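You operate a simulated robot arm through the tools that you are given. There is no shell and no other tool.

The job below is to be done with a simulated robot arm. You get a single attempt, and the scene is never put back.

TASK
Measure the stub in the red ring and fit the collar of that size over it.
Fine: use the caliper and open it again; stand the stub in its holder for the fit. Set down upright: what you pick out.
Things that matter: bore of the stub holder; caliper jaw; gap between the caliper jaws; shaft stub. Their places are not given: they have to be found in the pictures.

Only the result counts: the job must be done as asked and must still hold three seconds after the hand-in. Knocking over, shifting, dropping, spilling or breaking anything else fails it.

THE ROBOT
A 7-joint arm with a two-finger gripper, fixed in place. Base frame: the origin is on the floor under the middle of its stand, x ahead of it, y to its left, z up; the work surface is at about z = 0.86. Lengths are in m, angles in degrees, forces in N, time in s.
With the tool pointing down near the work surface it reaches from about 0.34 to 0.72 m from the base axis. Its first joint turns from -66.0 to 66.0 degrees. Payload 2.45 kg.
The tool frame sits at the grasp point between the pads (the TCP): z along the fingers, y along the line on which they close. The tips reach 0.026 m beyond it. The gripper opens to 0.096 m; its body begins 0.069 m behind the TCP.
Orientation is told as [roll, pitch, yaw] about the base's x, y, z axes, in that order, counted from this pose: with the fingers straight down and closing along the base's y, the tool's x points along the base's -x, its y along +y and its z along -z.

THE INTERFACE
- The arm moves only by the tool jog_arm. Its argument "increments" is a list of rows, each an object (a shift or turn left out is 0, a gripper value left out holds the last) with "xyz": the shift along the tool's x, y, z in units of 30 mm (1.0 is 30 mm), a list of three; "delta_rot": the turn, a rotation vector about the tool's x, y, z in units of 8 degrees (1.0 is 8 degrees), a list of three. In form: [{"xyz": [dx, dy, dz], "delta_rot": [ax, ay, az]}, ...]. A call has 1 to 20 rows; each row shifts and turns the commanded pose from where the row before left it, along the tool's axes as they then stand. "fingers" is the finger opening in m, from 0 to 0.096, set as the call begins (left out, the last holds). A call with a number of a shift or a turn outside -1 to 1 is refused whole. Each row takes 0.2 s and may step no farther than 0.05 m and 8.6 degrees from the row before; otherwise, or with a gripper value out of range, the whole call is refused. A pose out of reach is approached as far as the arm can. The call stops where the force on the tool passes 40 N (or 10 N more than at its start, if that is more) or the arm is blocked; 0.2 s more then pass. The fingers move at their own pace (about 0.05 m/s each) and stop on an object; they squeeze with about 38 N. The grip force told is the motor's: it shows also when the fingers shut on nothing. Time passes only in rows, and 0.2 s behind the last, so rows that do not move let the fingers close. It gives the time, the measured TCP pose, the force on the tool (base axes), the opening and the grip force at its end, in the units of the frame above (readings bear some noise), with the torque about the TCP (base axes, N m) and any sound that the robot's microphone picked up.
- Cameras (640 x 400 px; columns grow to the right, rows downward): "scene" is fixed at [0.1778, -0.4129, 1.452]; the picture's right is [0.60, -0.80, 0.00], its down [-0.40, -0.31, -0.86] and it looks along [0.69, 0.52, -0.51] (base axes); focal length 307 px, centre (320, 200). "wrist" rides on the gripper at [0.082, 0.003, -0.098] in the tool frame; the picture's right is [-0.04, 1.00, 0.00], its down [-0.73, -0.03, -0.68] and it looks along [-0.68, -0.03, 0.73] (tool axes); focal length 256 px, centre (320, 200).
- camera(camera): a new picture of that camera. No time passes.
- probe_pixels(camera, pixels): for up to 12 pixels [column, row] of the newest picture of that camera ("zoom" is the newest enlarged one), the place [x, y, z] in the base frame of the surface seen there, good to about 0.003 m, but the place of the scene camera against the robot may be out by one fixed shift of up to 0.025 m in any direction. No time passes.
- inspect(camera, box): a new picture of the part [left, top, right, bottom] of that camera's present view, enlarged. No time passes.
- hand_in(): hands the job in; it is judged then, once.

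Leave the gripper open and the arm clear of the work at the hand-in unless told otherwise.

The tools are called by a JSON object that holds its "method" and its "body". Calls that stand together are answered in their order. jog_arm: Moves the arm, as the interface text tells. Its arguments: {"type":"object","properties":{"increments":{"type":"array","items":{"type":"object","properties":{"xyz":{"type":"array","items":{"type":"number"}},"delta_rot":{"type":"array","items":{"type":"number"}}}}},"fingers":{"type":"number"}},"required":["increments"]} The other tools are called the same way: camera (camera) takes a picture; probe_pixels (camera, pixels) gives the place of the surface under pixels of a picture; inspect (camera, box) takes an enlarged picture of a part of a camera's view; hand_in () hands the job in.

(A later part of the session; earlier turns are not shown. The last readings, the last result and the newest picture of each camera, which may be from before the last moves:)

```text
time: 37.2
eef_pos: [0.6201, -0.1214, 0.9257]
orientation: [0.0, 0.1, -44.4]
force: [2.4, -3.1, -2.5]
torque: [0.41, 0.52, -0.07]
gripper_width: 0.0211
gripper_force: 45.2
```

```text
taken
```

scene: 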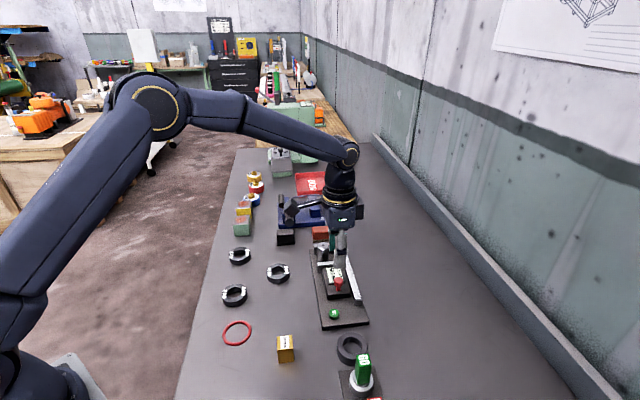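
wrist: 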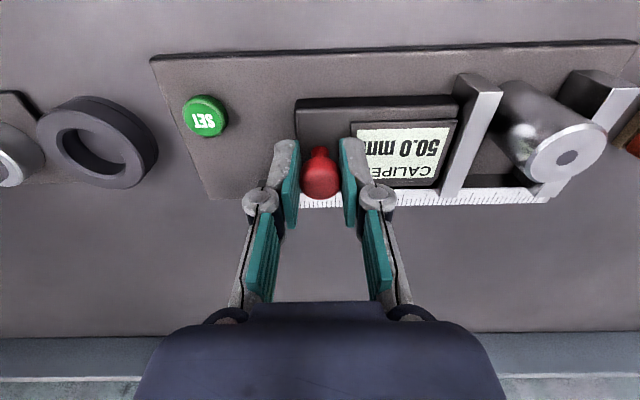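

The slider follows (50.0 mm). I keep sliding in small steps.

{"method": "jog_arm", "body": {"increments": [{"xyz": [0, 0.08, 0]}, {"xyz": [0, 0.08, 0]}, {"xyz": [0, 0.08, 0]}, {"xyz": [0, 0, 0]}]}}

{"method": "camera", "body": {"camera": "wrist"}}

```text
time: 38.2
eef_pos: [0.6257, -0.1168, 0.9249]
orientation: [0.0, 0.0, -44.4]
force: [0.4, -3.1, 0.5]
torque: [-0.08, 0.07, 0.0]
gripper_width: 0.0215
gripper_force: 45.1
```

```text
taken
```

wrist: 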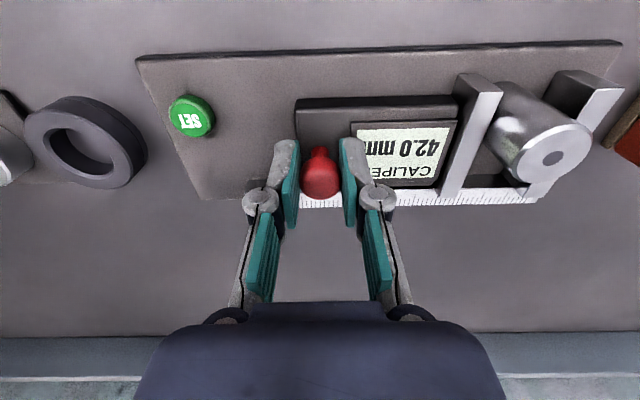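

{"method": "inspect", "body": {"camera": "wrist", "box": [340, 100, 470, 200]}}

{"method": "jog_arm", "body": {"increments": [{"xyz": [0, 0.06, 0]}, {"xyz": [0, 0.06, 0]}, {"xyz": [0, 0.06, 0]}, {"xyz": [0, 0, 0]}]}}

{"method": "camera", "body": {"camera": "wrist"}}

{"method": "inspect", "body": {"camera": "wrist", "box": [340, 100, 470, 200]}}

```text
4.00 times, centred on (405, 150) of wrist
```

zoom: 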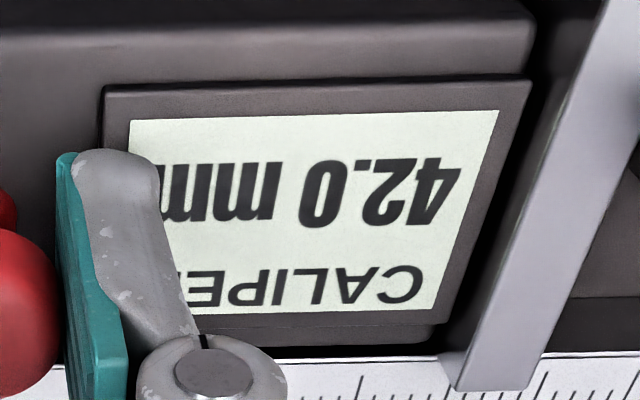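

```text
time: 39.2
eef_pos: [0.6304, -0.1126, 0.9248]
orientation: [0.1, 0.0, -44.4]
force: [2.1, -2.6, 1.2]
torque: [-0.17, -0.09, 0.0]
gripper_width: 0.0213
gripper_force: 45.3
```

```text
taken
```

wrist: 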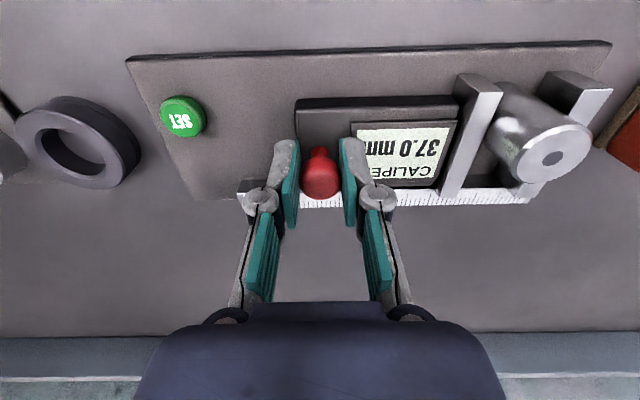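

```text
4.00 times, centred on (405, 150) of wrist
```

zoom: 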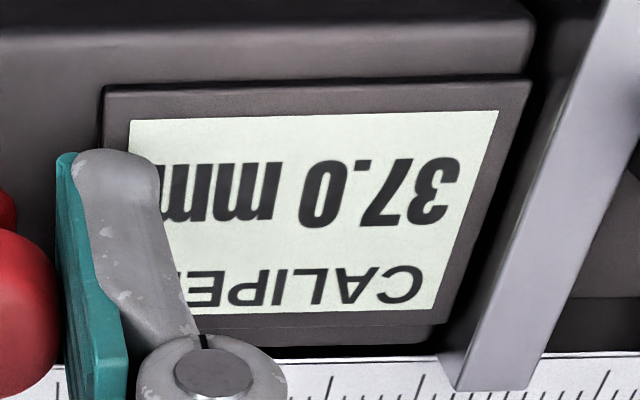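

Reading 37.0 mm after 23 mm of travel. I continue with smaller steps.

{"method": "jog_arm", "body": {"increments": [{"xyz": [0, 0.04, 0]}, {"xyz": [0, 0.04, 0]}, {"xyz": [0, 0.04, 0]}, {"xyz": [0, 0.03, 0]}, {"xyz": [0, 0, 0]}]}}

{"method": "inspect", "body": {"camera": "wrist", "box": [340, 60, 640, 240]}}

```text
time: 40.4
eef_pos: [0.6333, -0.1093, 0.9238]
orientation: [0.0, 0.0, -44.4]
force: [2.8, -2.7, -2.3]
torque: [0.06, 0.12, -0.03]
gripper_width: 0.0211
gripper_force: 44.7
```

```text
2.13 times, centred on (490, 150) of wrist
```

zoom: 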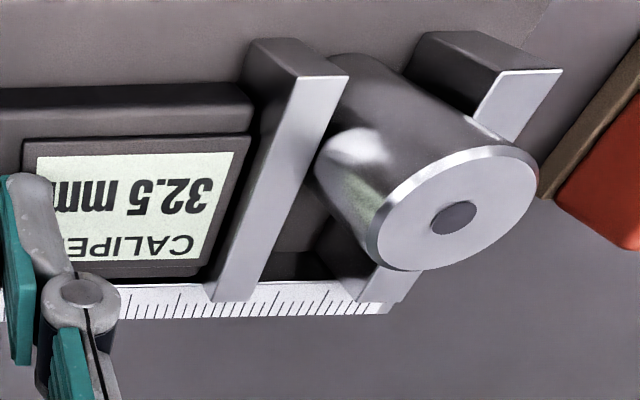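

Resolution is 0.5 mm; now 32.5 mm. I go on in ~0.5 mm steps, watching the force.

{"method": "jog_arm", "body": {"increments": [{"xyz": [0, 0.02, 0]}, {"xyz": [0, 0.02, 0]}, {"xyz": [0, 0, 0]}]}}

{"method": "inspect", "body": {"camera": "wrist", "box": [340, 60, 640, 240]}}

```text
time: 41.2
eef_pos: [0.6332, -0.1089, 0.9246]
orientation: [0.0, 0.1, -44.4]
force: [-1.2, -2.0, 0.7]
torque: [-0.07, 0.05, 0.01]
gripper_width: 0.0216
gripper_force: 45.0
```

```text
2.13 times, centred on (490, 150) of wrist
```

zoom: 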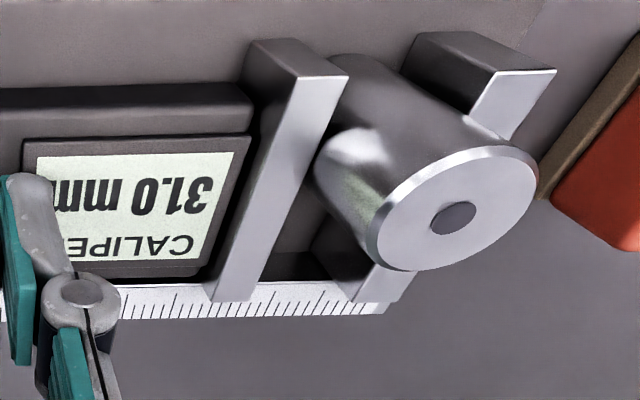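

Now 31.0 mm with only a few N. I take finer steps to firm contact.

{"method": "jog_arm", "body": {"increments": [{"xyz": [0, 0.012, 0]}, {"xyz": [0, 0, 0]}]}}

{"method": "inspect", "body": {"camera": "wrist", "box": [340, 60, 640, 240]}}

```text
time: 41.8
eef_pos: [0.6333, -0.1088, 0.9245]
orientation: [0.0, 0.0, -44.4]
force: [-1.1, -1.9, 4.7]
torque: [0.48, 0.62, 0.01]
gripper_width: 0.0214
gripper_force: 45.4
```

```text
2.13 times, centred on (490, 150) of wrist
```

zoom: 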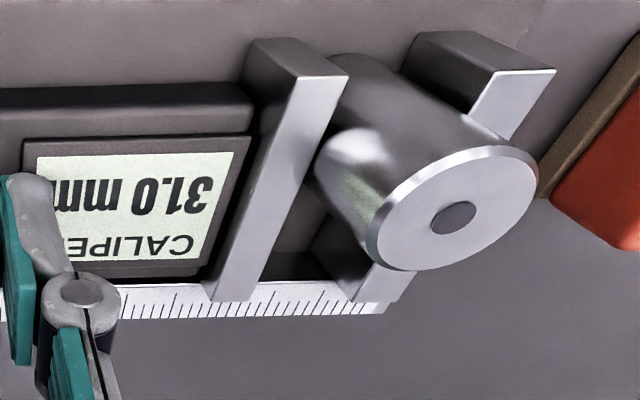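

{"method": "jog_arm", "body": {"increments": [{"xyz": [0, 0.015, 0]}, {"xyz": [0, 0, 0]}]}}

{"method": "inspect", "body": {"camera": "wrist", "box": [340, 60, 640, 240]}}

```text
time: 42.4
eef_pos: [0.6332, -0.1081, 0.9247]
orientation: [0.0, 0.0, -44.3]
force: [-4.0, -1.5, 1.3]
torque: [-0.39, -0.3, 0.02]
gripper_width: 0.0215
gripper_force: 44.8
```

```text
2.13 times, centred on (490, 150) of wrist
```

zoom: 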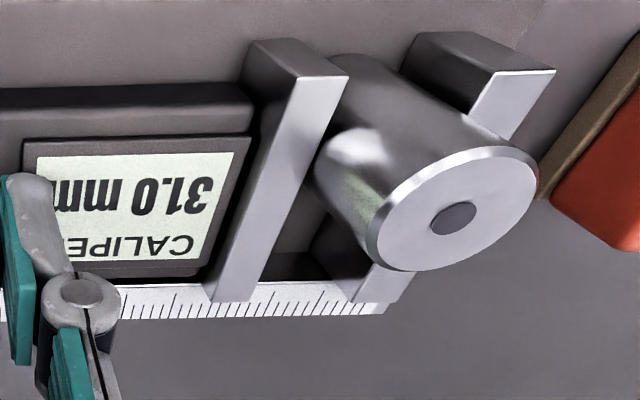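

{"method": "jog_arm", "body": {"increments": [{"xyz": [0, 0.02, 0]}, {"xyz": [0, 0, 0]}]}}

{"method": "inspect", "body": {"camera": "wrist", "box": [340, 60, 640, 240]}}

{"method": "inspect", "body": {"camera": "scene", "box": [290, 220, 390, 340]}}

```text
time: 43.0
eef_pos: [0.634, -0.1086, 0.925]
orientation: [0.0, 0.0, -44.4]
force: [-5.5, -2.1, 2.5]
torque: [-0.13, 0.1, 0.05]
gripper_width: 0.0212
gripper_force: 44.9
```

```text
2.13 times, centred on (490, 150) of wrist
```

zoom: 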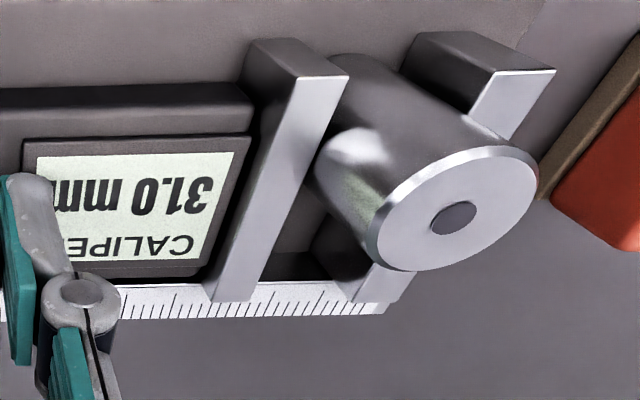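

```text
3.33 times, centred on (340, 280) of scene
```

zoom: 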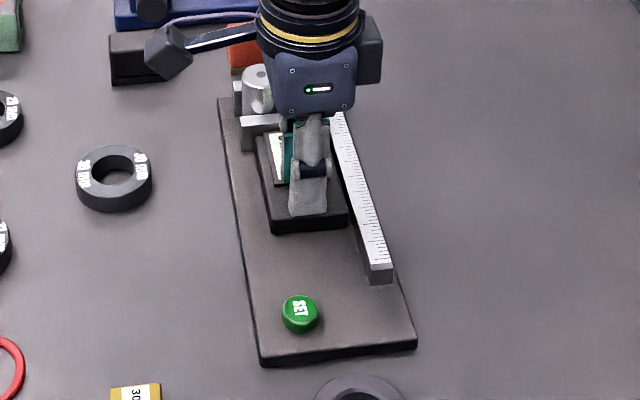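

The reading holds at 31.0 mm under load, but the gripper felt about 30.3 mm, so the caliper may have a zero error — I will check its zero with empty jaws later. First I open it again by sliding the knob back.

{"method": "jog_arm", "body": {"increments": [{"xyz": [0, -0.05, 0]}, {"xyz": [0, -0.1, 0]}, {"xyz": [0, -0.15, 0]}, {"xyz": [0, -0.15, 0]}, {"xyz": [0, -0.15, 0]}, {"xyz": [0, -0.15, 0]}, {"xyz": [0, -0.1, 0]}, {"xyz": [0, -0.08, 0]}, {"xyz": [0, -0.05, 0]}, {"xyz": [0, -0.02, 0]}, {"xyz": [0, 0, 0]}]}}

{"method": "camera", "body": {"camera": "wrist"}}

{"method": "inspect", "body": {"camera": "wrist", "box": [300, 40, 640, 240]}}

```text
time: 45.4
eef_pos: [0.6134, -0.1289, 0.9236]
orientation: [0.0, 0.1, -44.5]
force: [2.3, -0.6, 1.0]
torque: [-0.28, -0.34, 0.03]
gripper_width: 0.0211
gripper_force: 45.1
```

```text
taken
```

wrist: 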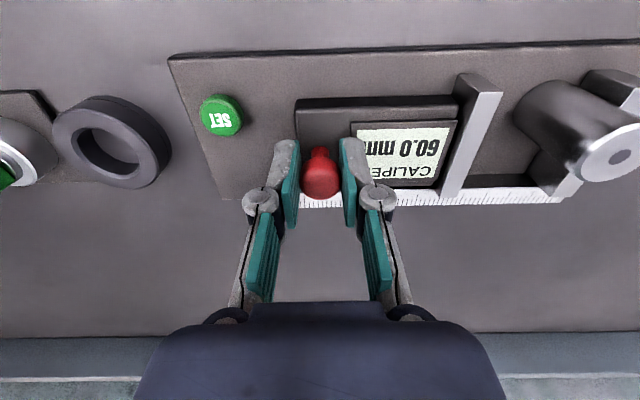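

```text
1.88 times, centred on (470, 140) of wrist
```

zoom: 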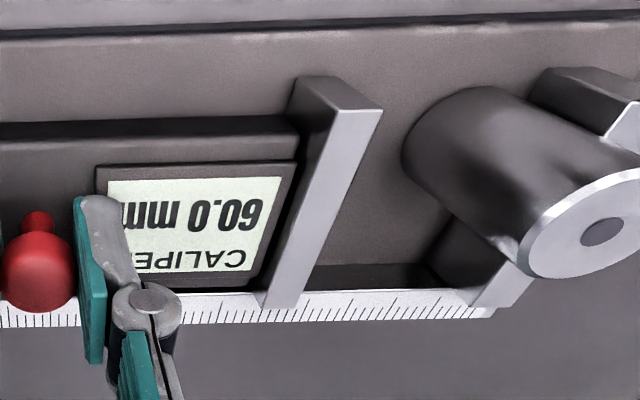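

The caliper is open again at 60.0 mm. I release the knob and rise.

{"method": "jog_arm", "body": {"increments": [{"xyz": [0, 0, 0]}, {"xyz": [0, 0, 0]}, {"xyz": [0, 0, 0]}], "fingers": 0.046}}

{"method": "jog_arm", "body": {"increments": [{"xyz": [0, 0, -0.3]}, {"xyz": [0, 0, -0.7]}, {"xyz": [0, 0, -1]}, {"xyz": [0, 0, -1]}, {"xyz": [0, 0, 0]}]}}

{"method": "camera", "body": {"camera": "wrist"}}

{"method": "inspect", "body": {"camera": "wrist", "box": [290, 0, 560, 160]}}

```text
time: 46.2
eef_pos: [0.6148, -0.1286, 0.9236]
orientation: [0.1, 0.0, -44.3]
force: [-0.2, -0.4, -0.6]
torque: [-0.01, 0.03, 0.01]
gripper_width: 0.0459
gripper_force: 0.1
```

```text
time: 47.4
eef_pos: [0.6121, -0.1289, 1.0157]
orientation: [0.0, 0.0, -44.5]
force: [-1.1, -0.4, -0.3]
torque: [0.01, -0.01, 0.01]
gripper_width: 0.046
gripper_force: 0.0
```

```text
taken
```

wrist: 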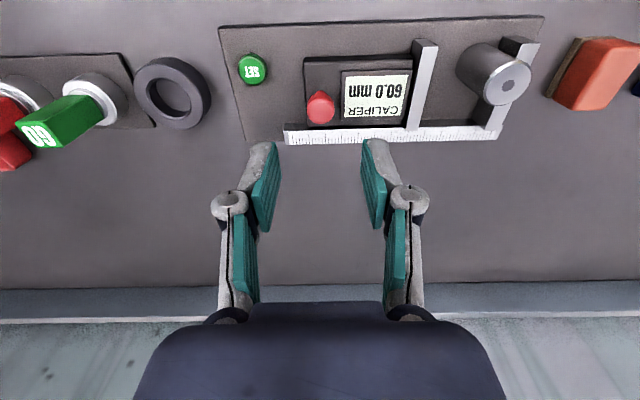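

```text
2.37 times, centred on (425, 80) of wrist
```

zoom: 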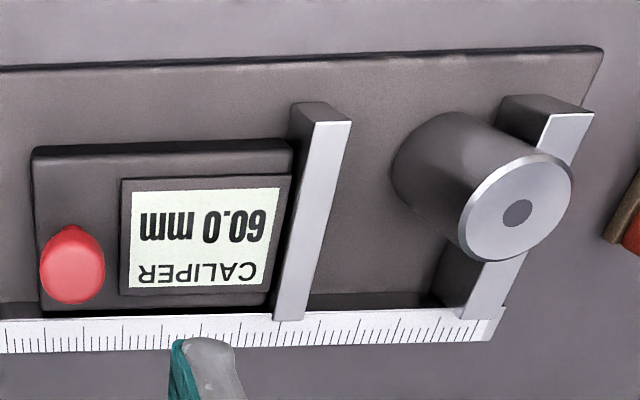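

I move above the stub (now against the fixed jaw) and turn the tool back to yaw 45.6°.

{"method": "jog_arm", "body": {"increments": [{"xyz": [0.079, 0.719, 0]}, {"xyz": [0.079, 0.719, 0]}, {"xyz": [0.079, 0.719, 0]}, {"xyz": [0.079, 0.719, 0]}, {"xyz": [0.079, 0.719, 0]}, {"xyz": [0.079, 0.719, 0]}, {"delta_rot": [0, 0, -0.9375]}, {"delta_rot": [0, 0, -0.9375]}, {"delta_rot": [0, 0, -0.9375]}, {"delta_rot": [0, 0, -0.9375]}, {"delta_rot": [0, 0, -0.9375]}, {"delta_rot": [0, 0, -0.9375]}, {"delta_rot": [0, 0, -0.9375]}, {"delta_rot": [0, 0, -0.9375]}, {"delta_rot": [0, 0, -0.9375]}, {"delta_rot": [0, 0, -0.9375]}, {"delta_rot": [0, 0, -0.9375]}, {"delta_rot": [0, 0, -0.9375]}, {"xyz": [0, 0, 0]}], "fingers": 0.05}}

{"method": "camera", "body": {"camera": "wrist"}}

{"method": "inspect", "body": {"camera": "wrist", "box": [220, 10, 420, 160]}}

```text
time: 51.4
eef_pos: [0.6941, -0.028, 1.0142]
orientation: [0.0, -0.1, 45.8]
force: [-0.5, 0.1, 0.0]
torque: [-0.01, 0.01, 0.04]
gripper_width: 0.0501
gripper_force: 0.1
```

```text
taken
```

wrist: 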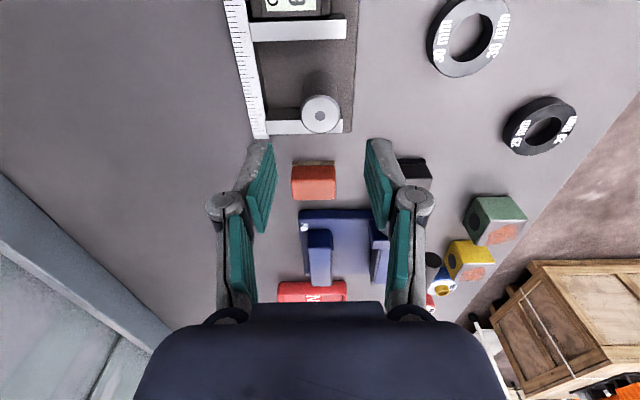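

```text
2.67 times, centred on (320, 85) of wrist
```

zoom: 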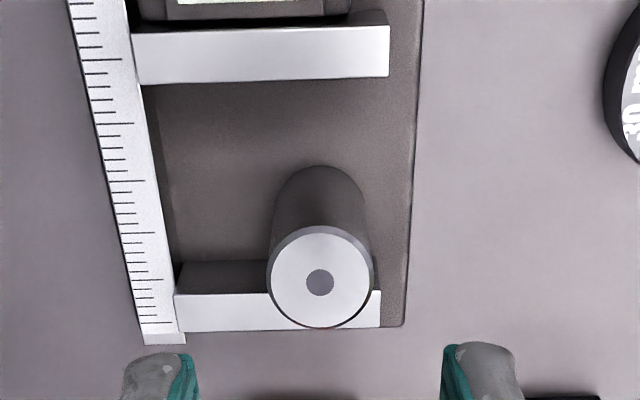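

The stub top at (320,115) lies about 2.6 mm from the TCP along the slide, centred between the fingers. I narrow the opening to 44 mm and descend in the gap.

{"method": "jog_arm", "body": {"increments": [{"xyz": [0, 0, 0.4]}, {"xyz": [0, 0, 0.7]}, {"xyz": [0, 0, 0.7]}, {"xyz": [0, 0, 0.7]}, {"xyz": [0, 0, 0.4]}, {"xyz": [0, 0, 0]}], "fingers": 0.044}}

{"method": "camera", "body": {"camera": "wrist"}}

```text
time: 52.8
eef_pos: [0.6942, -0.0261, 0.9262]
orientation: [0.0, -0.1, 45.6]
force: [0.1, -0.2, -0.2]
torque: [-0.03, -0.03, -0.02]
gripper_width: 0.044
gripper_force: 0.0
```

```text
taken
```

wrist: 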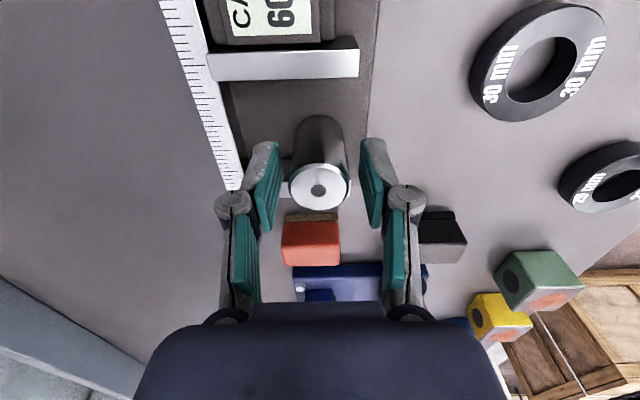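

Fingers straddle the stub with clearance on all sides. I descend the last 17 mm and close.

{"method": "jog_arm", "body": {"increments": [{"xyz": [0, 0, 0.25]}, {"xyz": [0, 0, 0.2]}, {"xyz": [0, 0, 0.1]}, {"xyz": [0, 0, 0]}]}}

{"method": "jog_arm", "body": {"increments": [{"xyz": [0, 0, 0]}, {"xyz": [0, 0, 0]}, {"xyz": [0, 0, 0]}, {"xyz": [0, 0, 0]}, {"xyz": [0, 0, 0]}], "fingers": 0.0}}

{"method": "camera", "body": {"camera": "wrist"}}

```text
time: 53.8
eef_pos: [0.6919, -0.0261, 0.9107]
orientation: [-0.1, 0.0, 45.6]
force: [0.3, -0.2, 0.5]
torque: [0.0, -0.02, 0.01]
gripper_width: 0.0437
gripper_force: 0.1
```

```text
time: 55.0
eef_pos: [0.6931, -0.0255, 0.9107]
orientation: [0.0, 0.0, 45.6]
force: [0.2, -1.0, 0.5]
torque: [-0.04, -0.05, 0.0]
gripper_width: 0.0304
gripper_force: 38.2
```

```text
taken
```

wrist: 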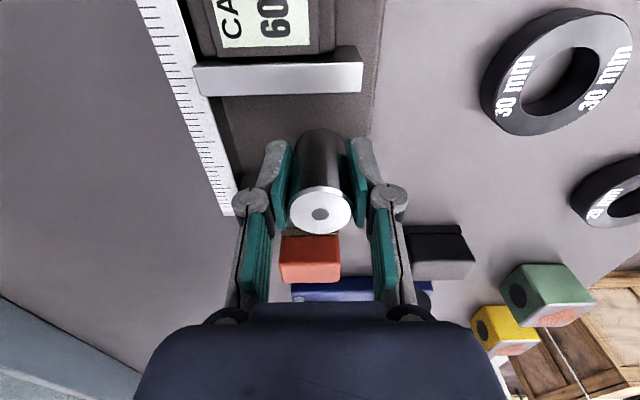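

Gripped (30.4 mm). I lift slowly straight up.

{"method": "jog_arm", "body": {"increments": [{"xyz": [0, 0, -0.1]}, {"xyz": [0, 0, -0.2]}, {"xyz": [0, 0, -0.4]}, {"xyz": [0, 0, -0.6]}, {"xyz": [0, 0, -0.6]}, {"xyz": [0, 0, -0.6]}, {"xyz": [0, 0, -0.4]}, {"xyz": [0, 0, -0.2]}, {"xyz": [0, 0, 0]}]}}

{"method": "camera", "body": {"camera": "wrist"}}

```text
time: 57.0
eef_pos: [0.6953, -0.0265, 1.0047]
orientation: [-0.1, 0.0, 45.7]
force: [0.5, 0.7, -2.6]
torque: [-0.02, -0.01, 0.01]
gripper_width: 0.0303
gripper_force: 37.6
```

```text
taken
```

wrist: 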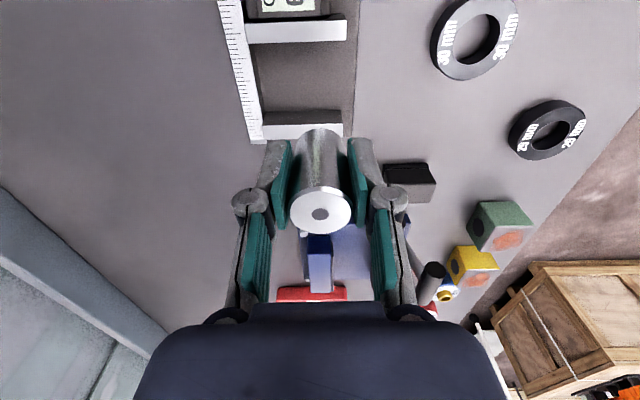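

The stub is held, top centre at (320,214), i.e. about 2.7 mm off the TCP in tool −x. I carry it back along the caliper, over the dark ring near (0.517,-0.230), and look at the bore.

{"method": "jog_arm", "body": {"increments": [{"xyz": [0.3, -0.0364, 0]}, {"xyz": [0.5, -0.0364, 0]}, {"xyz": [0.75, -0.0364, 0]}, {"xyz": [0.75, -0.0364, 0]}, {"xyz": [0.75, -0.0364, 0]}, {"xyz": [0.75, -0.0364, 0]}, {"xyz": [0.75, -0.0364, 0]}, {"xyz": [0.75, -0.0364, 0]}, {"xyz": [0.75, -0.0364, 0]}, {"xyz": [0.75, -0.0364, 0]}, {"xyz": [0.75, -0.0364, 0]}, {"xyz": [0.6, -0.0364, 0]}, {"xyz": [0.5, -0.0364, 0]}, {"xyz": [0.31, -0.0364, 0]}, {"xyz": [0, 0, 0]}]}}

{"method": "camera", "body": {"camera": "wrist"}}

{"method": "inspect", "body": {"camera": "wrist", "box": [240, 30, 400, 140]}}

```text
time: 60.2
eef_pos: [0.516, -0.2302, 1.0049]
orientation: [0.0, 0.0, 45.8]
force: [-0.5, 0.7, -3.2]
torque: [0.01, 0.02, 0.03]
gripper_width: 0.0306
gripper_force: 38.0
```

```text
taken
```

wrist: 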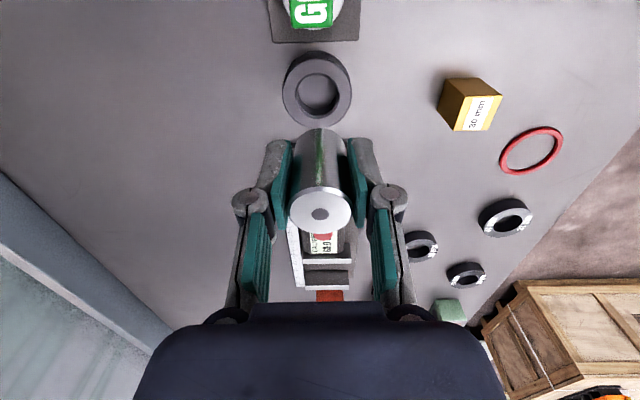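

```text
3.64 times, centred on (320, 85) of wrist
```

zoom: 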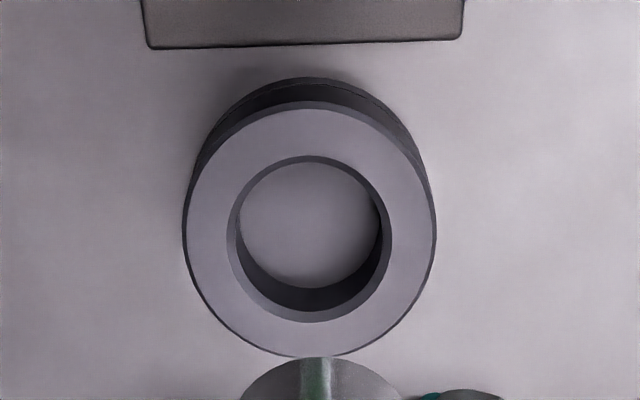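

The ring has a chamfered bore (about 33 mm, chamfer to ~38 mm) — a fit for the stub. I probe points round its top face to get its centre and height, and also the GO gauge beside it.

{"method": "probe_pixels", "body": {"camera": "zoom", "pixels": [[205, 236], [415, 236], [309, 128], [309, 338], [225, 180], [395, 180], [235, 300], [385, 300], [309, 240], [330, 230], [300, 20], [380, 20]]}}

{"method": "probe_pixels", "body": {"camera": "wrist", "pixels": [[312, 10], [320, 214], [320, 197], [320, 232], [303, 214], [337, 214], [320, 150], [288, 90], [347, 90], [317, 64], [317, 122], [317, 95]]}}

```text
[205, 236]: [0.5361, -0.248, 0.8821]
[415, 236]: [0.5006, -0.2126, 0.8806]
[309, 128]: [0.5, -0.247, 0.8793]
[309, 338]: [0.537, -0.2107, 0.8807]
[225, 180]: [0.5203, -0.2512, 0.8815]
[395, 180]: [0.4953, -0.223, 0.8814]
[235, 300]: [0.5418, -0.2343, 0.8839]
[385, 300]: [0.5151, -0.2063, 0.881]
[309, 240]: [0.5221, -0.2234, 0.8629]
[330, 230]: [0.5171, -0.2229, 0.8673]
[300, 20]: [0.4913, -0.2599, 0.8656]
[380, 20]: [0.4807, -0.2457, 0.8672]
```

```text
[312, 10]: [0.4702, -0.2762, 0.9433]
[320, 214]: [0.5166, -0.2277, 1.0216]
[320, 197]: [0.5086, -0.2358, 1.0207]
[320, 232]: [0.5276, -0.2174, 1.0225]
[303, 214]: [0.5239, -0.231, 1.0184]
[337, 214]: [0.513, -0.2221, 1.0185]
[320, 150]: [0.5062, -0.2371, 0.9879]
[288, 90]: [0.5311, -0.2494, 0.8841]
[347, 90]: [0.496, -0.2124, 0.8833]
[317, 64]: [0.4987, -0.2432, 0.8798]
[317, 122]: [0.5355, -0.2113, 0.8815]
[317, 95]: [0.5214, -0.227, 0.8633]
```

Holder centre ≈ (0.5182,-0.2292), top z≈0.881, bore floor ≈0.865; relative to the stub that is about +1.4 mm tool x, −2.4 mm tool y. I correct and lower to just above the rim.

{"method": "jog_arm", "body": {"increments": [{"xyz": [0.047, -0.08, 0]}, {"xyz": [0, 0, 0.4]}, {"xyz": [0, 0, 0.6]}, {"xyz": [0, 0, 0.6]}, {"xyz": [0, 0, 0.5]}, {"xyz": [0, 0, 0.3]}, {"xyz": [0, 0, 0]}]}}

{"method": "camera", "body": {"camera": "wrist"}}

{"method": "inspect", "body": {"camera": "wrist", "box": [240, 60, 400, 240]}}

{"method": "inspect", "body": {"camera": "scene", "box": [300, 280, 420, 400]}}

```text
time: 61.8
eef_pos: [0.5186, -0.2326, 0.9317]
orientation: [0.0, 0.0, 45.7]
force: [0.6, 0.5, -2.4]
torque: [-0.02, 0.04, -0.03]
gripper_width: 0.0301
gripper_force: 37.4
```

```text
taken
```

wrist: 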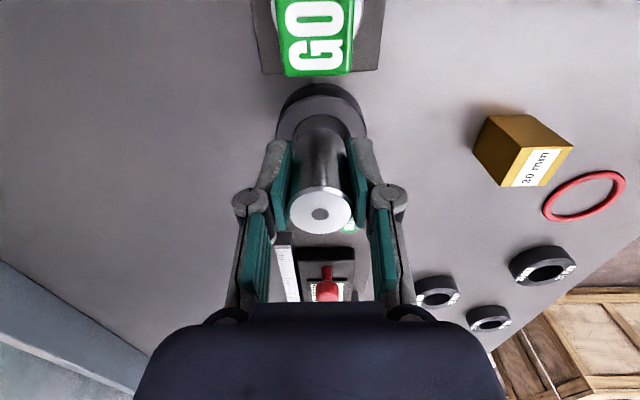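

```text
2.22 times, centred on (320, 150) of wrist
```

zoom: 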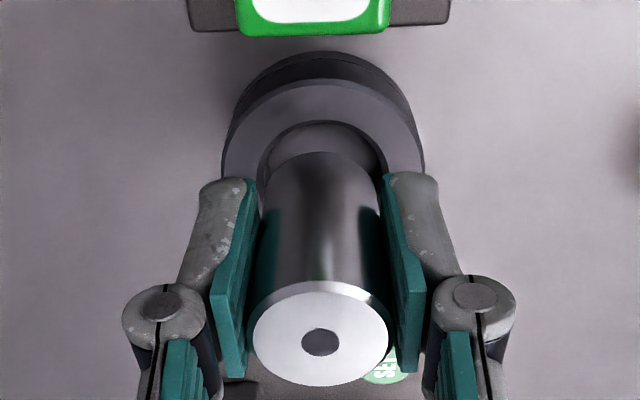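

```text
3.33 times, centred on (360, 340) of scene
```

zoom: 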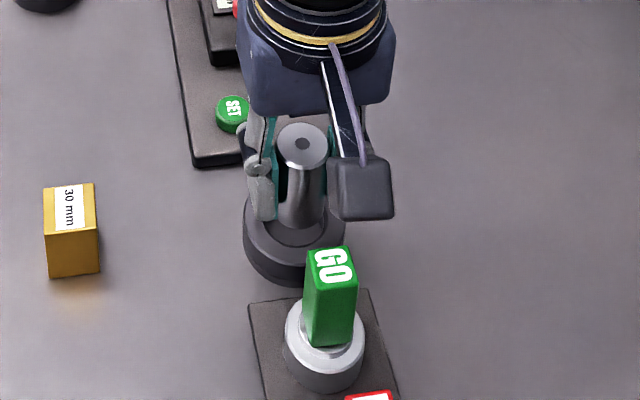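

Stub bottom is about 10 mm over the rim and lines up with the chamfered bore. I lower gently into it and watch the force.

{"method": "jog_arm", "body": {"increments": [{"xyz": [0, 0, 0.1]}, {"xyz": [0, 0, 0.1]}, {"xyz": [0, 0, 0.08]}, {"xyz": [0, 0, 0.08]}, {"xyz": [0, 0, 0.08]}, {"xyz": [0, 0, 0]}]}}

{"method": "inspect", "body": {"camera": "wrist", "box": [240, 60, 400, 240]}}

```text
time: 63.2
eef_pos: [0.5174, -0.233, 0.9175]
orientation: [0.0, 0.0, 45.7]
force: [0.7, 1.0, -2.8]
torque: [0.0, 0.01, -0.01]
gripper_width: 0.0301
gripper_force: 37.6
```

```text
2.22 times, centred on (320, 150) of wrist
```

zoom: 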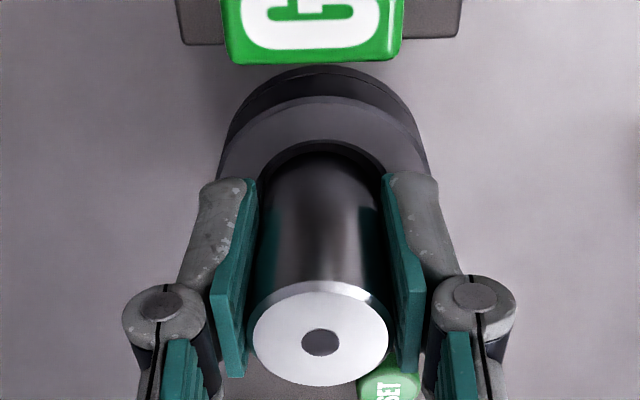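

Load still −2.8 N, the stub is going in. I lower 9 mm more in small steps.

{"method": "jog_arm", "body": {"increments": [{"xyz": [0, 0, 0.06]}, {"xyz": [0, 0, 0.06]}, {"xyz": [0, 0, 0.06]}, {"xyz": [0, 0, 0.06]}, {"xyz": [0, 0, 0.04]}, {"xyz": [0, 0, 0]}]}}

{"method": "inspect", "body": {"camera": "wrist", "box": [240, 60, 400, 240]}}

{"method": "inspect", "body": {"camera": "scene", "box": [320, 310, 400, 380]}}

```text
time: 64.6
eef_pos: [0.5167, -0.2315, 0.9088]
orientation: [-0.1, -0.1, 45.6]
force: [0.3, -0.9, -3.2]
torque: [-0.03, 0.0, 0.0]
gripper_width: 0.0303
gripper_force: 38.1
```

```text
2.22 times, centred on (320, 150) of wrist
```

zoom: 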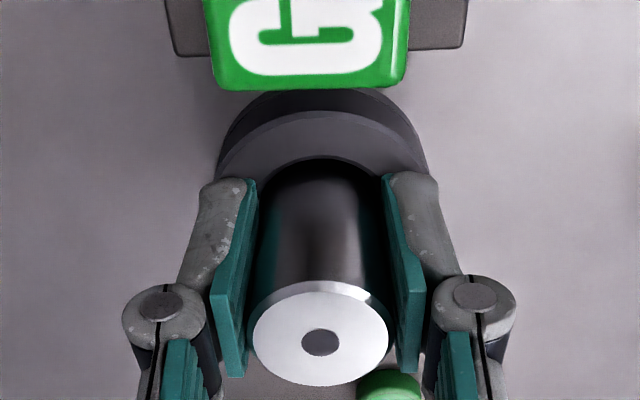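

```text
5.71 times, centred on (360, 345) of scene
```

zoom: 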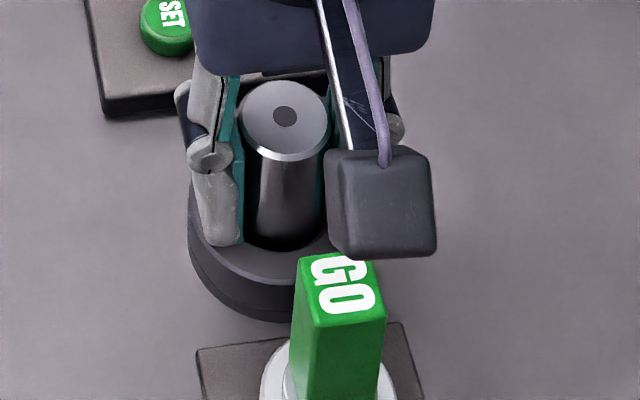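

{"method": "jog_arm", "body": {"increments": [{"xyz": [0, 0, 0.03]}, {"xyz": [0, 0, 0.03]}, {"xyz": [0, 0, 0]}]}}

```text
time: 65.4
eef_pos: [0.5175, -0.2329, 0.9083]
orientation: [0.0, 0.1, 45.6]
force: [1.1, 0.6, -3.7]
torque: [0.02, 0.01, 0.03]
gripper_width: 0.0302
gripper_force: 37.9
```

{"method": "jog_arm", "body": {"increments": [{"xyz": [0, 0, 0.025]}, {"xyz": [0, 0, 0.02]}, {"xyz": [0, 0, 0]}]}}

```text
time: 66.2
eef_pos: [0.5183, -0.232, 0.9081]
orientation: [0.0, 0.0, 45.6]
force: [-2.6, 0.7, 15.4]
torque: [0.25, 0.32, -0.02]
gripper_width: 0.0306
gripper_force: 38.3
```

Contact +15 N with a torque that points to a fingertip touching the holder's rim, so the stub is as deep as this grip allows (a mm or two from the floor). I back off slightly and open to let it seat.

{"method": "jog_arm", "body": {"increments": [{"xyz": [0, 0, -0.02]}, {"xyz": [0, 0, 0]}]}}

{"method": "jog_arm", "body": {"increments": [{"xyz": [0, 0, 0]}, {"xyz": [0, 0, 0]}, {"xyz": [0, 0, 0]}], "fingers": 0.046}}

{"method": "inspect", "body": {"camera": "wrist", "box": [240, 60, 400, 240]}}

{"method": "inspect", "body": {"camera": "scene", "box": [320, 310, 400, 380]}}

```text
time: 66.8
eef_pos: [0.5188, -0.2325, 0.9076]
orientation: [-0.1, 0.0, 45.6]
force: [-1.0, -0.6, 16.2]
torque: [0.22, 0.25, 0.03]
gripper_width: 0.0303
gripper_force: 38.0
```

```text
time: 67.6
eef_pos: [0.5186, -0.2312, 0.9069]
orientation: [0.0, 0.0, 45.6]
force: [-0.4, -0.4, 0.5]
torque: [0.01, -0.01, 0.0]
gripper_width: 0.0458
gripper_force: 0.1
```

```text
2.22 times, centred on (320, 150) of wrist
```

zoom: 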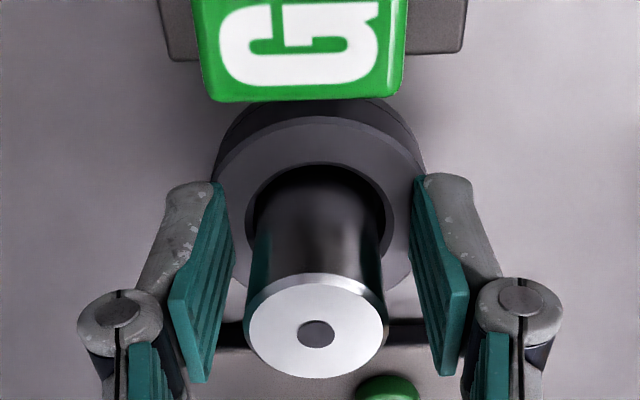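

```text
5.71 times, centred on (360, 345) of scene
```

zoom: 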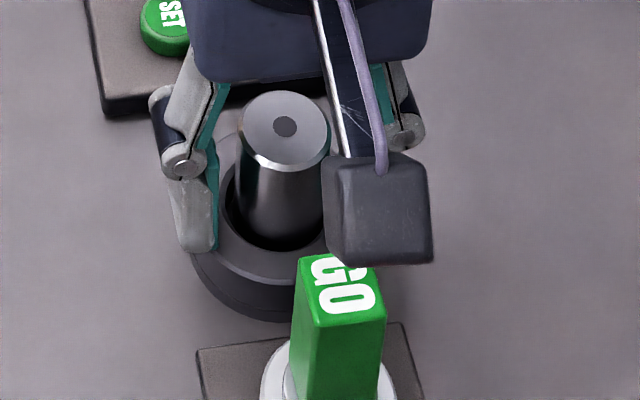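

It's released. I rise straight up and check that the stub stands upright in the holder.

{"method": "jog_arm", "body": {"increments": [{"xyz": [0, 0, -0.3]}, {"xyz": [0, 0, -0.6]}, {"xyz": [0, 0, -0.8]}, {"xyz": [0, 0, -0.8]}, {"xyz": [0, 0, -0.7]}, {"xyz": [0, 0, 0]}]}}

{"method": "camera", "body": {"camera": "wrist"}}

{"method": "inspect", "body": {"camera": "wrist", "box": [240, 30, 400, 140]}}

{"method": "inspect", "body": {"camera": "scene", "box": [320, 310, 400, 380]}}

```text
time: 69.0
eef_pos: [0.5178, -0.2322, 1.0047]
orientation: [0.0, 0.0, 45.7]
force: [0.0, -0.3, 0.1]
torque: [0.0, 0.0, 0.01]
gripper_width: 0.046
gripper_force: 0.0
```

```text
taken
```

wrist: 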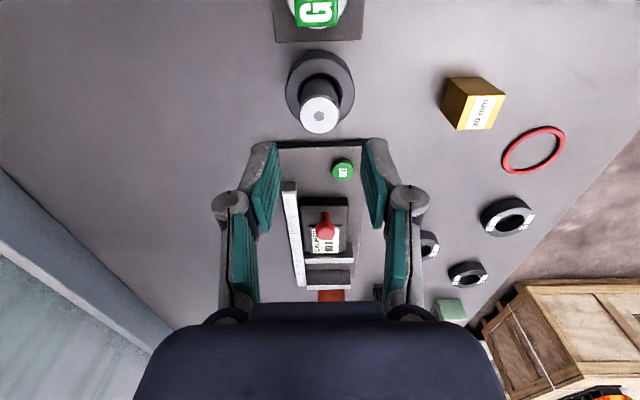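

```text
3.64 times, centred on (320, 85) of wrist
```

zoom: 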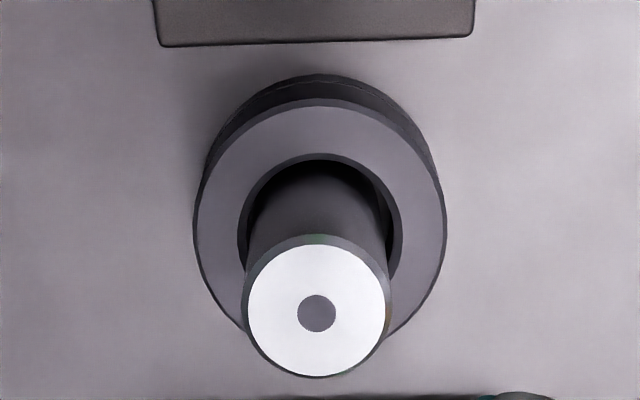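

```text
5.71 times, centred on (360, 345) of scene
```

zoom: 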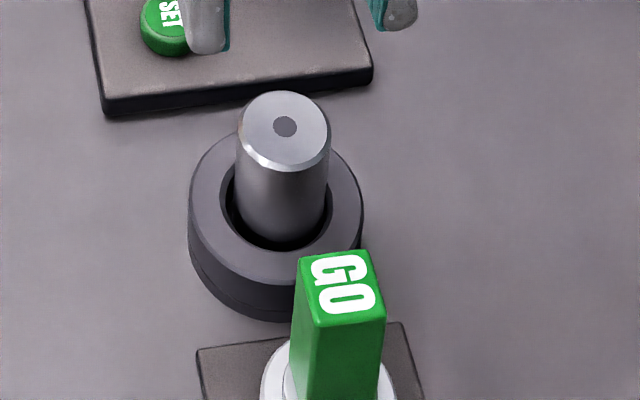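

{"method": "inspect", "body": {"camera": "wrist", "box": [240, 30, 400, 140]}}

{"method": "probe_pixels", "body": {"camera": "zoom", "pixels": [[262, 313], [372, 313], [317, 265], [317, 362], [290, 290], [345, 290], [290, 340], [345, 340], [215, 230], [425, 230], [320, 128], [300, 335]]}}

```text
3.64 times, centred on (320, 85) of wrist
```

zoom: 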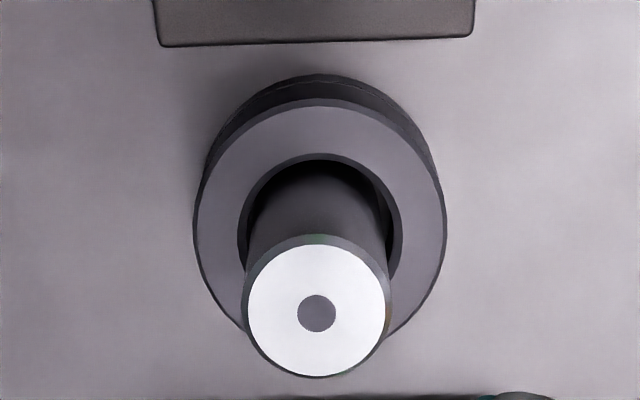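

```text
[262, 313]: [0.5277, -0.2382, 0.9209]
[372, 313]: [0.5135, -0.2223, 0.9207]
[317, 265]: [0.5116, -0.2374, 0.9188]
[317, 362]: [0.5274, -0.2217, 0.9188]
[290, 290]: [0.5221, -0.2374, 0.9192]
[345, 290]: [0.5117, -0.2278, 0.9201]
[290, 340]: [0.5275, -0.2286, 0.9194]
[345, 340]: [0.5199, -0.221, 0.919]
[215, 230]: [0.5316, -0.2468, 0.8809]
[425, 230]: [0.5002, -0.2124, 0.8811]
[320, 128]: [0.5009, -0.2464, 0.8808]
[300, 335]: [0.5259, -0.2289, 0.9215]
```

The stub stands upright in the holder (top z≈0.920, centre ≈(0.5201,-0.2295)). Because the caliper (31.0) and the gripper (≈30.3) disagree, I check the caliper's zero: I go back to the knob.

{"method": "jog_arm", "body": {"increments": [{"xyz": [-0.78, 0.02, 0]}, {"xyz": [-0.78, 0.02, 0]}, {"xyz": [-0.78, 0.02, 0]}, {"xyz": [-0.78, 0.02, 0]}, {"xyz": [-0.78, 0.02, 0]}, {"xyz": [-0.79, 0.02, 0]}, {"delta_rot": [0, 0, 0.9375]}, {"delta_rot": [0, 0, 0.9375]}, {"delta_rot": [0, 0, 0.9375]}, {"delta_rot": [0, 0, 0.9375]}, {"delta_rot": [0, 0, 0.9375]}, {"delta_rot": [0, 0, 0.9375]}, {"delta_rot": [0, 0, 0.9375]}, {"delta_rot": [0, 0, 0.9375]}, {"delta_rot": [0, 0, 0.9375]}, {"delta_rot": [0, 0, 0.9375]}, {"delta_rot": [0, 0, 0.9375]}, {"delta_rot": [0, 0, 0.9375]}, {"xyz": [0, 0, 0]}]}}

{"method": "camera", "body": {"camera": "wrist"}}

```text
time: 73.0
eef_pos: [0.6133, -0.1295, 1.0041]
orientation: [0.0, 0.1, -44.5]
force: [-0.5, 0.1, 0.5]
torque: [0.0, 0.01, 0.02]
gripper_width: 0.046
gripper_force: 0.0
```

```text
taken
```

wrist: 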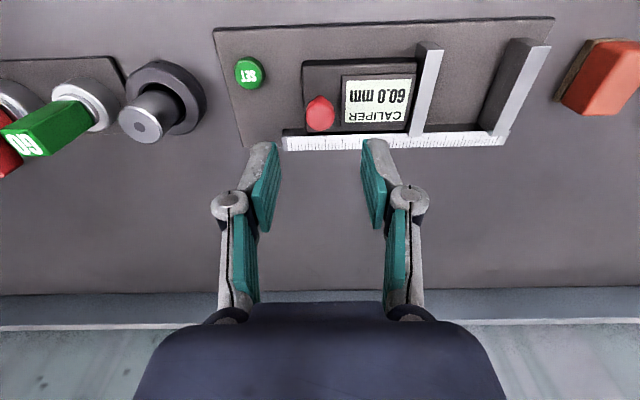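

Same view as before over the knob at (320,112). I descend to z≈0.9245 and grip it.

{"method": "jog_arm", "body": {"increments": [{"xyz": [0, 0, 0.6]}, {"xyz": [0, 0, 0.8]}, {"xyz": [0, 0, 0.7]}, {"xyz": [0, 0, 0.35]}, {"xyz": [0, 0, 0.195]}, {"xyz": [0, 0, 0]}]}}

{"method": "jog_arm", "body": {"increments": [{"xyz": [0, 0, 0]}, {"xyz": [0, 0, 0]}, {"xyz": [0, 0, 0]}, {"xyz": [0, 0, 0]}], "fingers": 0.0}}

{"method": "camera", "body": {"camera": "wrist"}}

```text
time: 74.4
eef_pos: [0.6132, -0.1291, 0.9239]
orientation: [-0.1, -0.1, -44.5]
force: [0.0, 0.7, -0.9]
torque: [0.04, -0.01, 0.0]
gripper_width: 0.0459
gripper_force: 0.0
```

```text
time: 75.4
eef_pos: [0.6137, -0.1266, 0.9241]
orientation: [0.0, 0.1, -44.4]
force: [0.5, 0.6, -1.7]
torque: [0.02, 0.01, 0.0]
gripper_width: 0.0214
gripper_force: 45.4
```

```text
taken
```

wrist: 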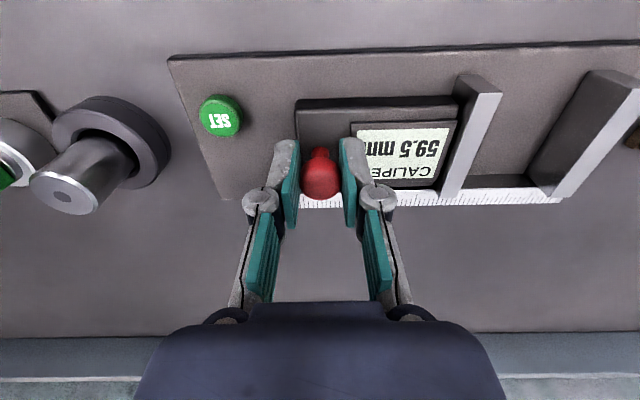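

Gripped (reads 59.5). I slide the jaw toward the fixed jaw about 54 mm in steps.

{"method": "jog_arm", "body": {"increments": [{"xyz": [0, 0.05, 0]}, {"xyz": [0, 0.1, 0]}, {"xyz": [0, 0.15, 0]}, {"xyz": [0, 0.15, 0]}, {"xyz": [0, 0.15, 0]}, {"xyz": [0, 0.15, 0]}, {"xyz": [0, 0.15, 0]}, {"xyz": [0, 0.15, 0]}, {"xyz": [0, 0.15, 0]}, {"xyz": [0, 0.15, 0]}, {"xyz": [0, 0.15, 0]}, {"xyz": [0, 0.15, 0]}, {"xyz": [0, 0.1, 0]}, {"xyz": [0, 0.05, 0]}, {"xyz": [0, 0, 0]}]}}

{"method": "camera", "body": {"camera": "wrist"}}

{"method": "inspect", "body": {"camera": "wrist", "box": [340, 60, 640, 240]}}

```text
time: 78.0
eef_pos: [0.641, -0.1013, 0.9236]
orientation: [-0.8, 0.4, -44.6]
force: [-8.4, -0.1, 8.5]
torque: [0.03, 0.39, 0.03]
gripper_width: 0.0216
gripper_force: 45.2
stopped in row 12: the force on the tool passed its limit at 43 N (the readings are from after the stop); the commanded pose is now the measured one
```

```text
taken
```

wrist: 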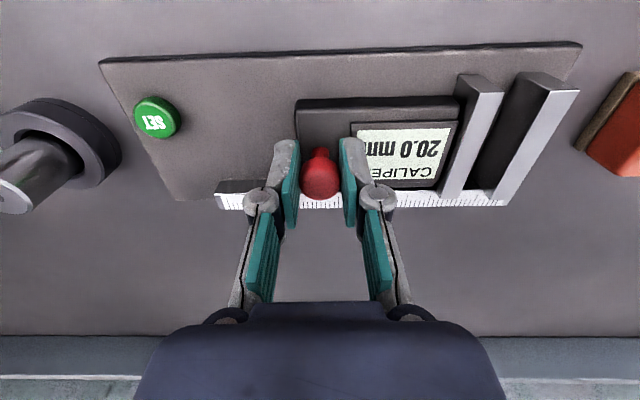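

```text
2.13 times, centred on (490, 150) of wrist
```

zoom: 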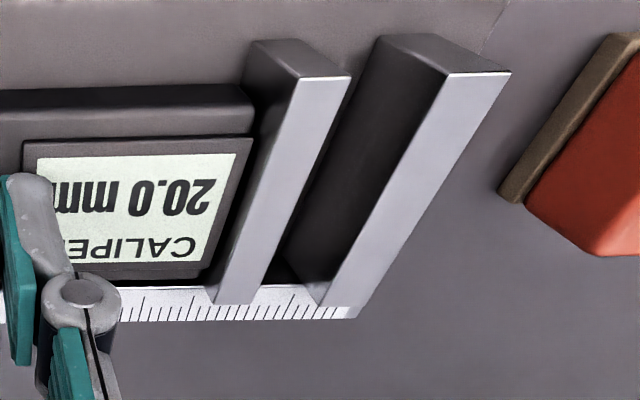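

The slider stops at 20.0 mm (its travel limit), so a zero check by closing is impossible. I'll compare the true gap optically with the display: zoom in on both jaw edges.

{"method": "inspect", "body": {"camera": "wrist", "box": [440, 60, 600, 160]}}

{"method": "inspect", "body": {"camera": "wrist", "box": [430, 120, 590, 220]}}

```text
4.00 times, centred on (520, 110) of wrist
```

zoom: 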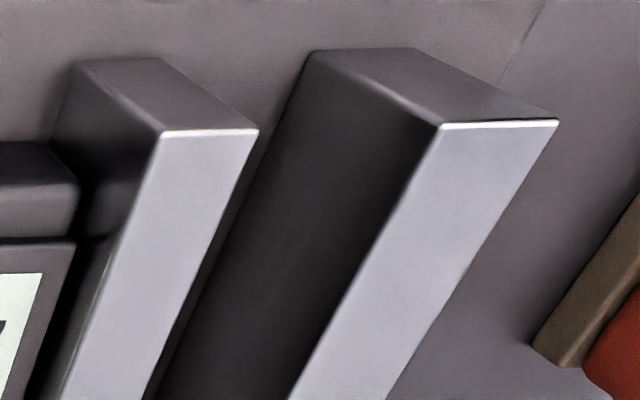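

```text
4.00 times, centred on (510, 170) of wrist
```

zoom: 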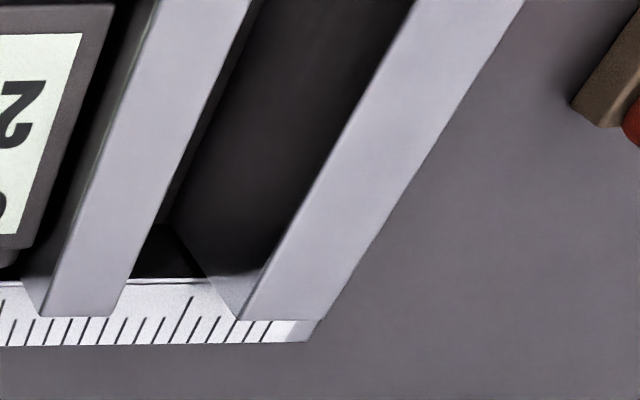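

By geometry the gap at "20.0" is around 20–21 mm, not clearly smaller, so this needs a better look. I first open the caliper again, correcting the small tilt the push left.

{"method": "jog_arm", "body": {"increments": [{"xyz": [0, -0.05, 0], "delta_rot": [-0.05, -0.025, 0]}, {"xyz": [0, -0.05, 0], "delta_rot": [-0.05, -0.025, 0]}, {"xyz": [0, -0.1, 0]}, {"xyz": [0, -0.15, 0]}, {"xyz": [0, -0.15, 0]}, {"xyz": [0, -0.15, 0]}, {"xyz": [0, -0.15, 0]}, {"xyz": [0, -0.15, 0]}, {"xyz": [0, -0.1, 0]}, {"xyz": [0, -0.1, 0]}, {"xyz": [0, -0.05, 0]}, {"xyz": [0, 0, 0]}]}}

{"method": "camera", "body": {"camera": "wrist"}}

```text
time: 80.5
eef_pos: [0.6175, -0.1259, 0.9232]
orientation: [0.2, -0.1, -44.6]
force: [-9.8, 10.2, 11.5]
torque: [-0.12, -0.23, 0.07]
gripper_width: 0.0212
gripper_force: 45.1
```

```text
taken
```

wrist: 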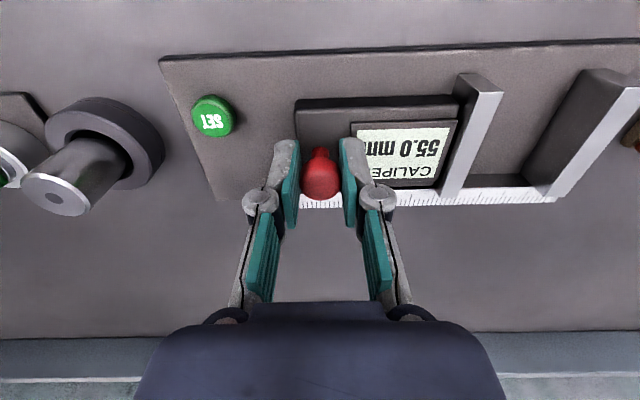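

Reads 55.0 with some sideways load (~14 N). I relieve that a little and slide the last 5 mm to full open.

{"method": "jog_arm", "body": {"increments": [{"xyz": [0.03, 0, -0.02]}, {"xyz": [0, -0.06, 0]}, {"xyz": [0, -0.05, 0]}, {"xyz": [0, -0.04, 0]}, {"xyz": [0, 0, 0]}]}}

{"method": "camera", "body": {"camera": "wrist"}}

```text
time: 81.8
eef_pos: [0.6132, -0.1296, 0.9241]
orientation: [0.1, -0.2, -44.6]
force: [2.5, -1.9, -11.1]
torque: [-0.16, -0.23, -0.07]
gripper_width: 0.0215
gripper_force: 44.7
```

```text
taken
```

wrist: 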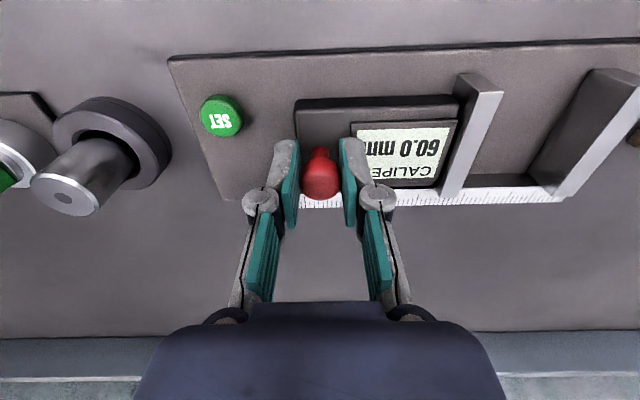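

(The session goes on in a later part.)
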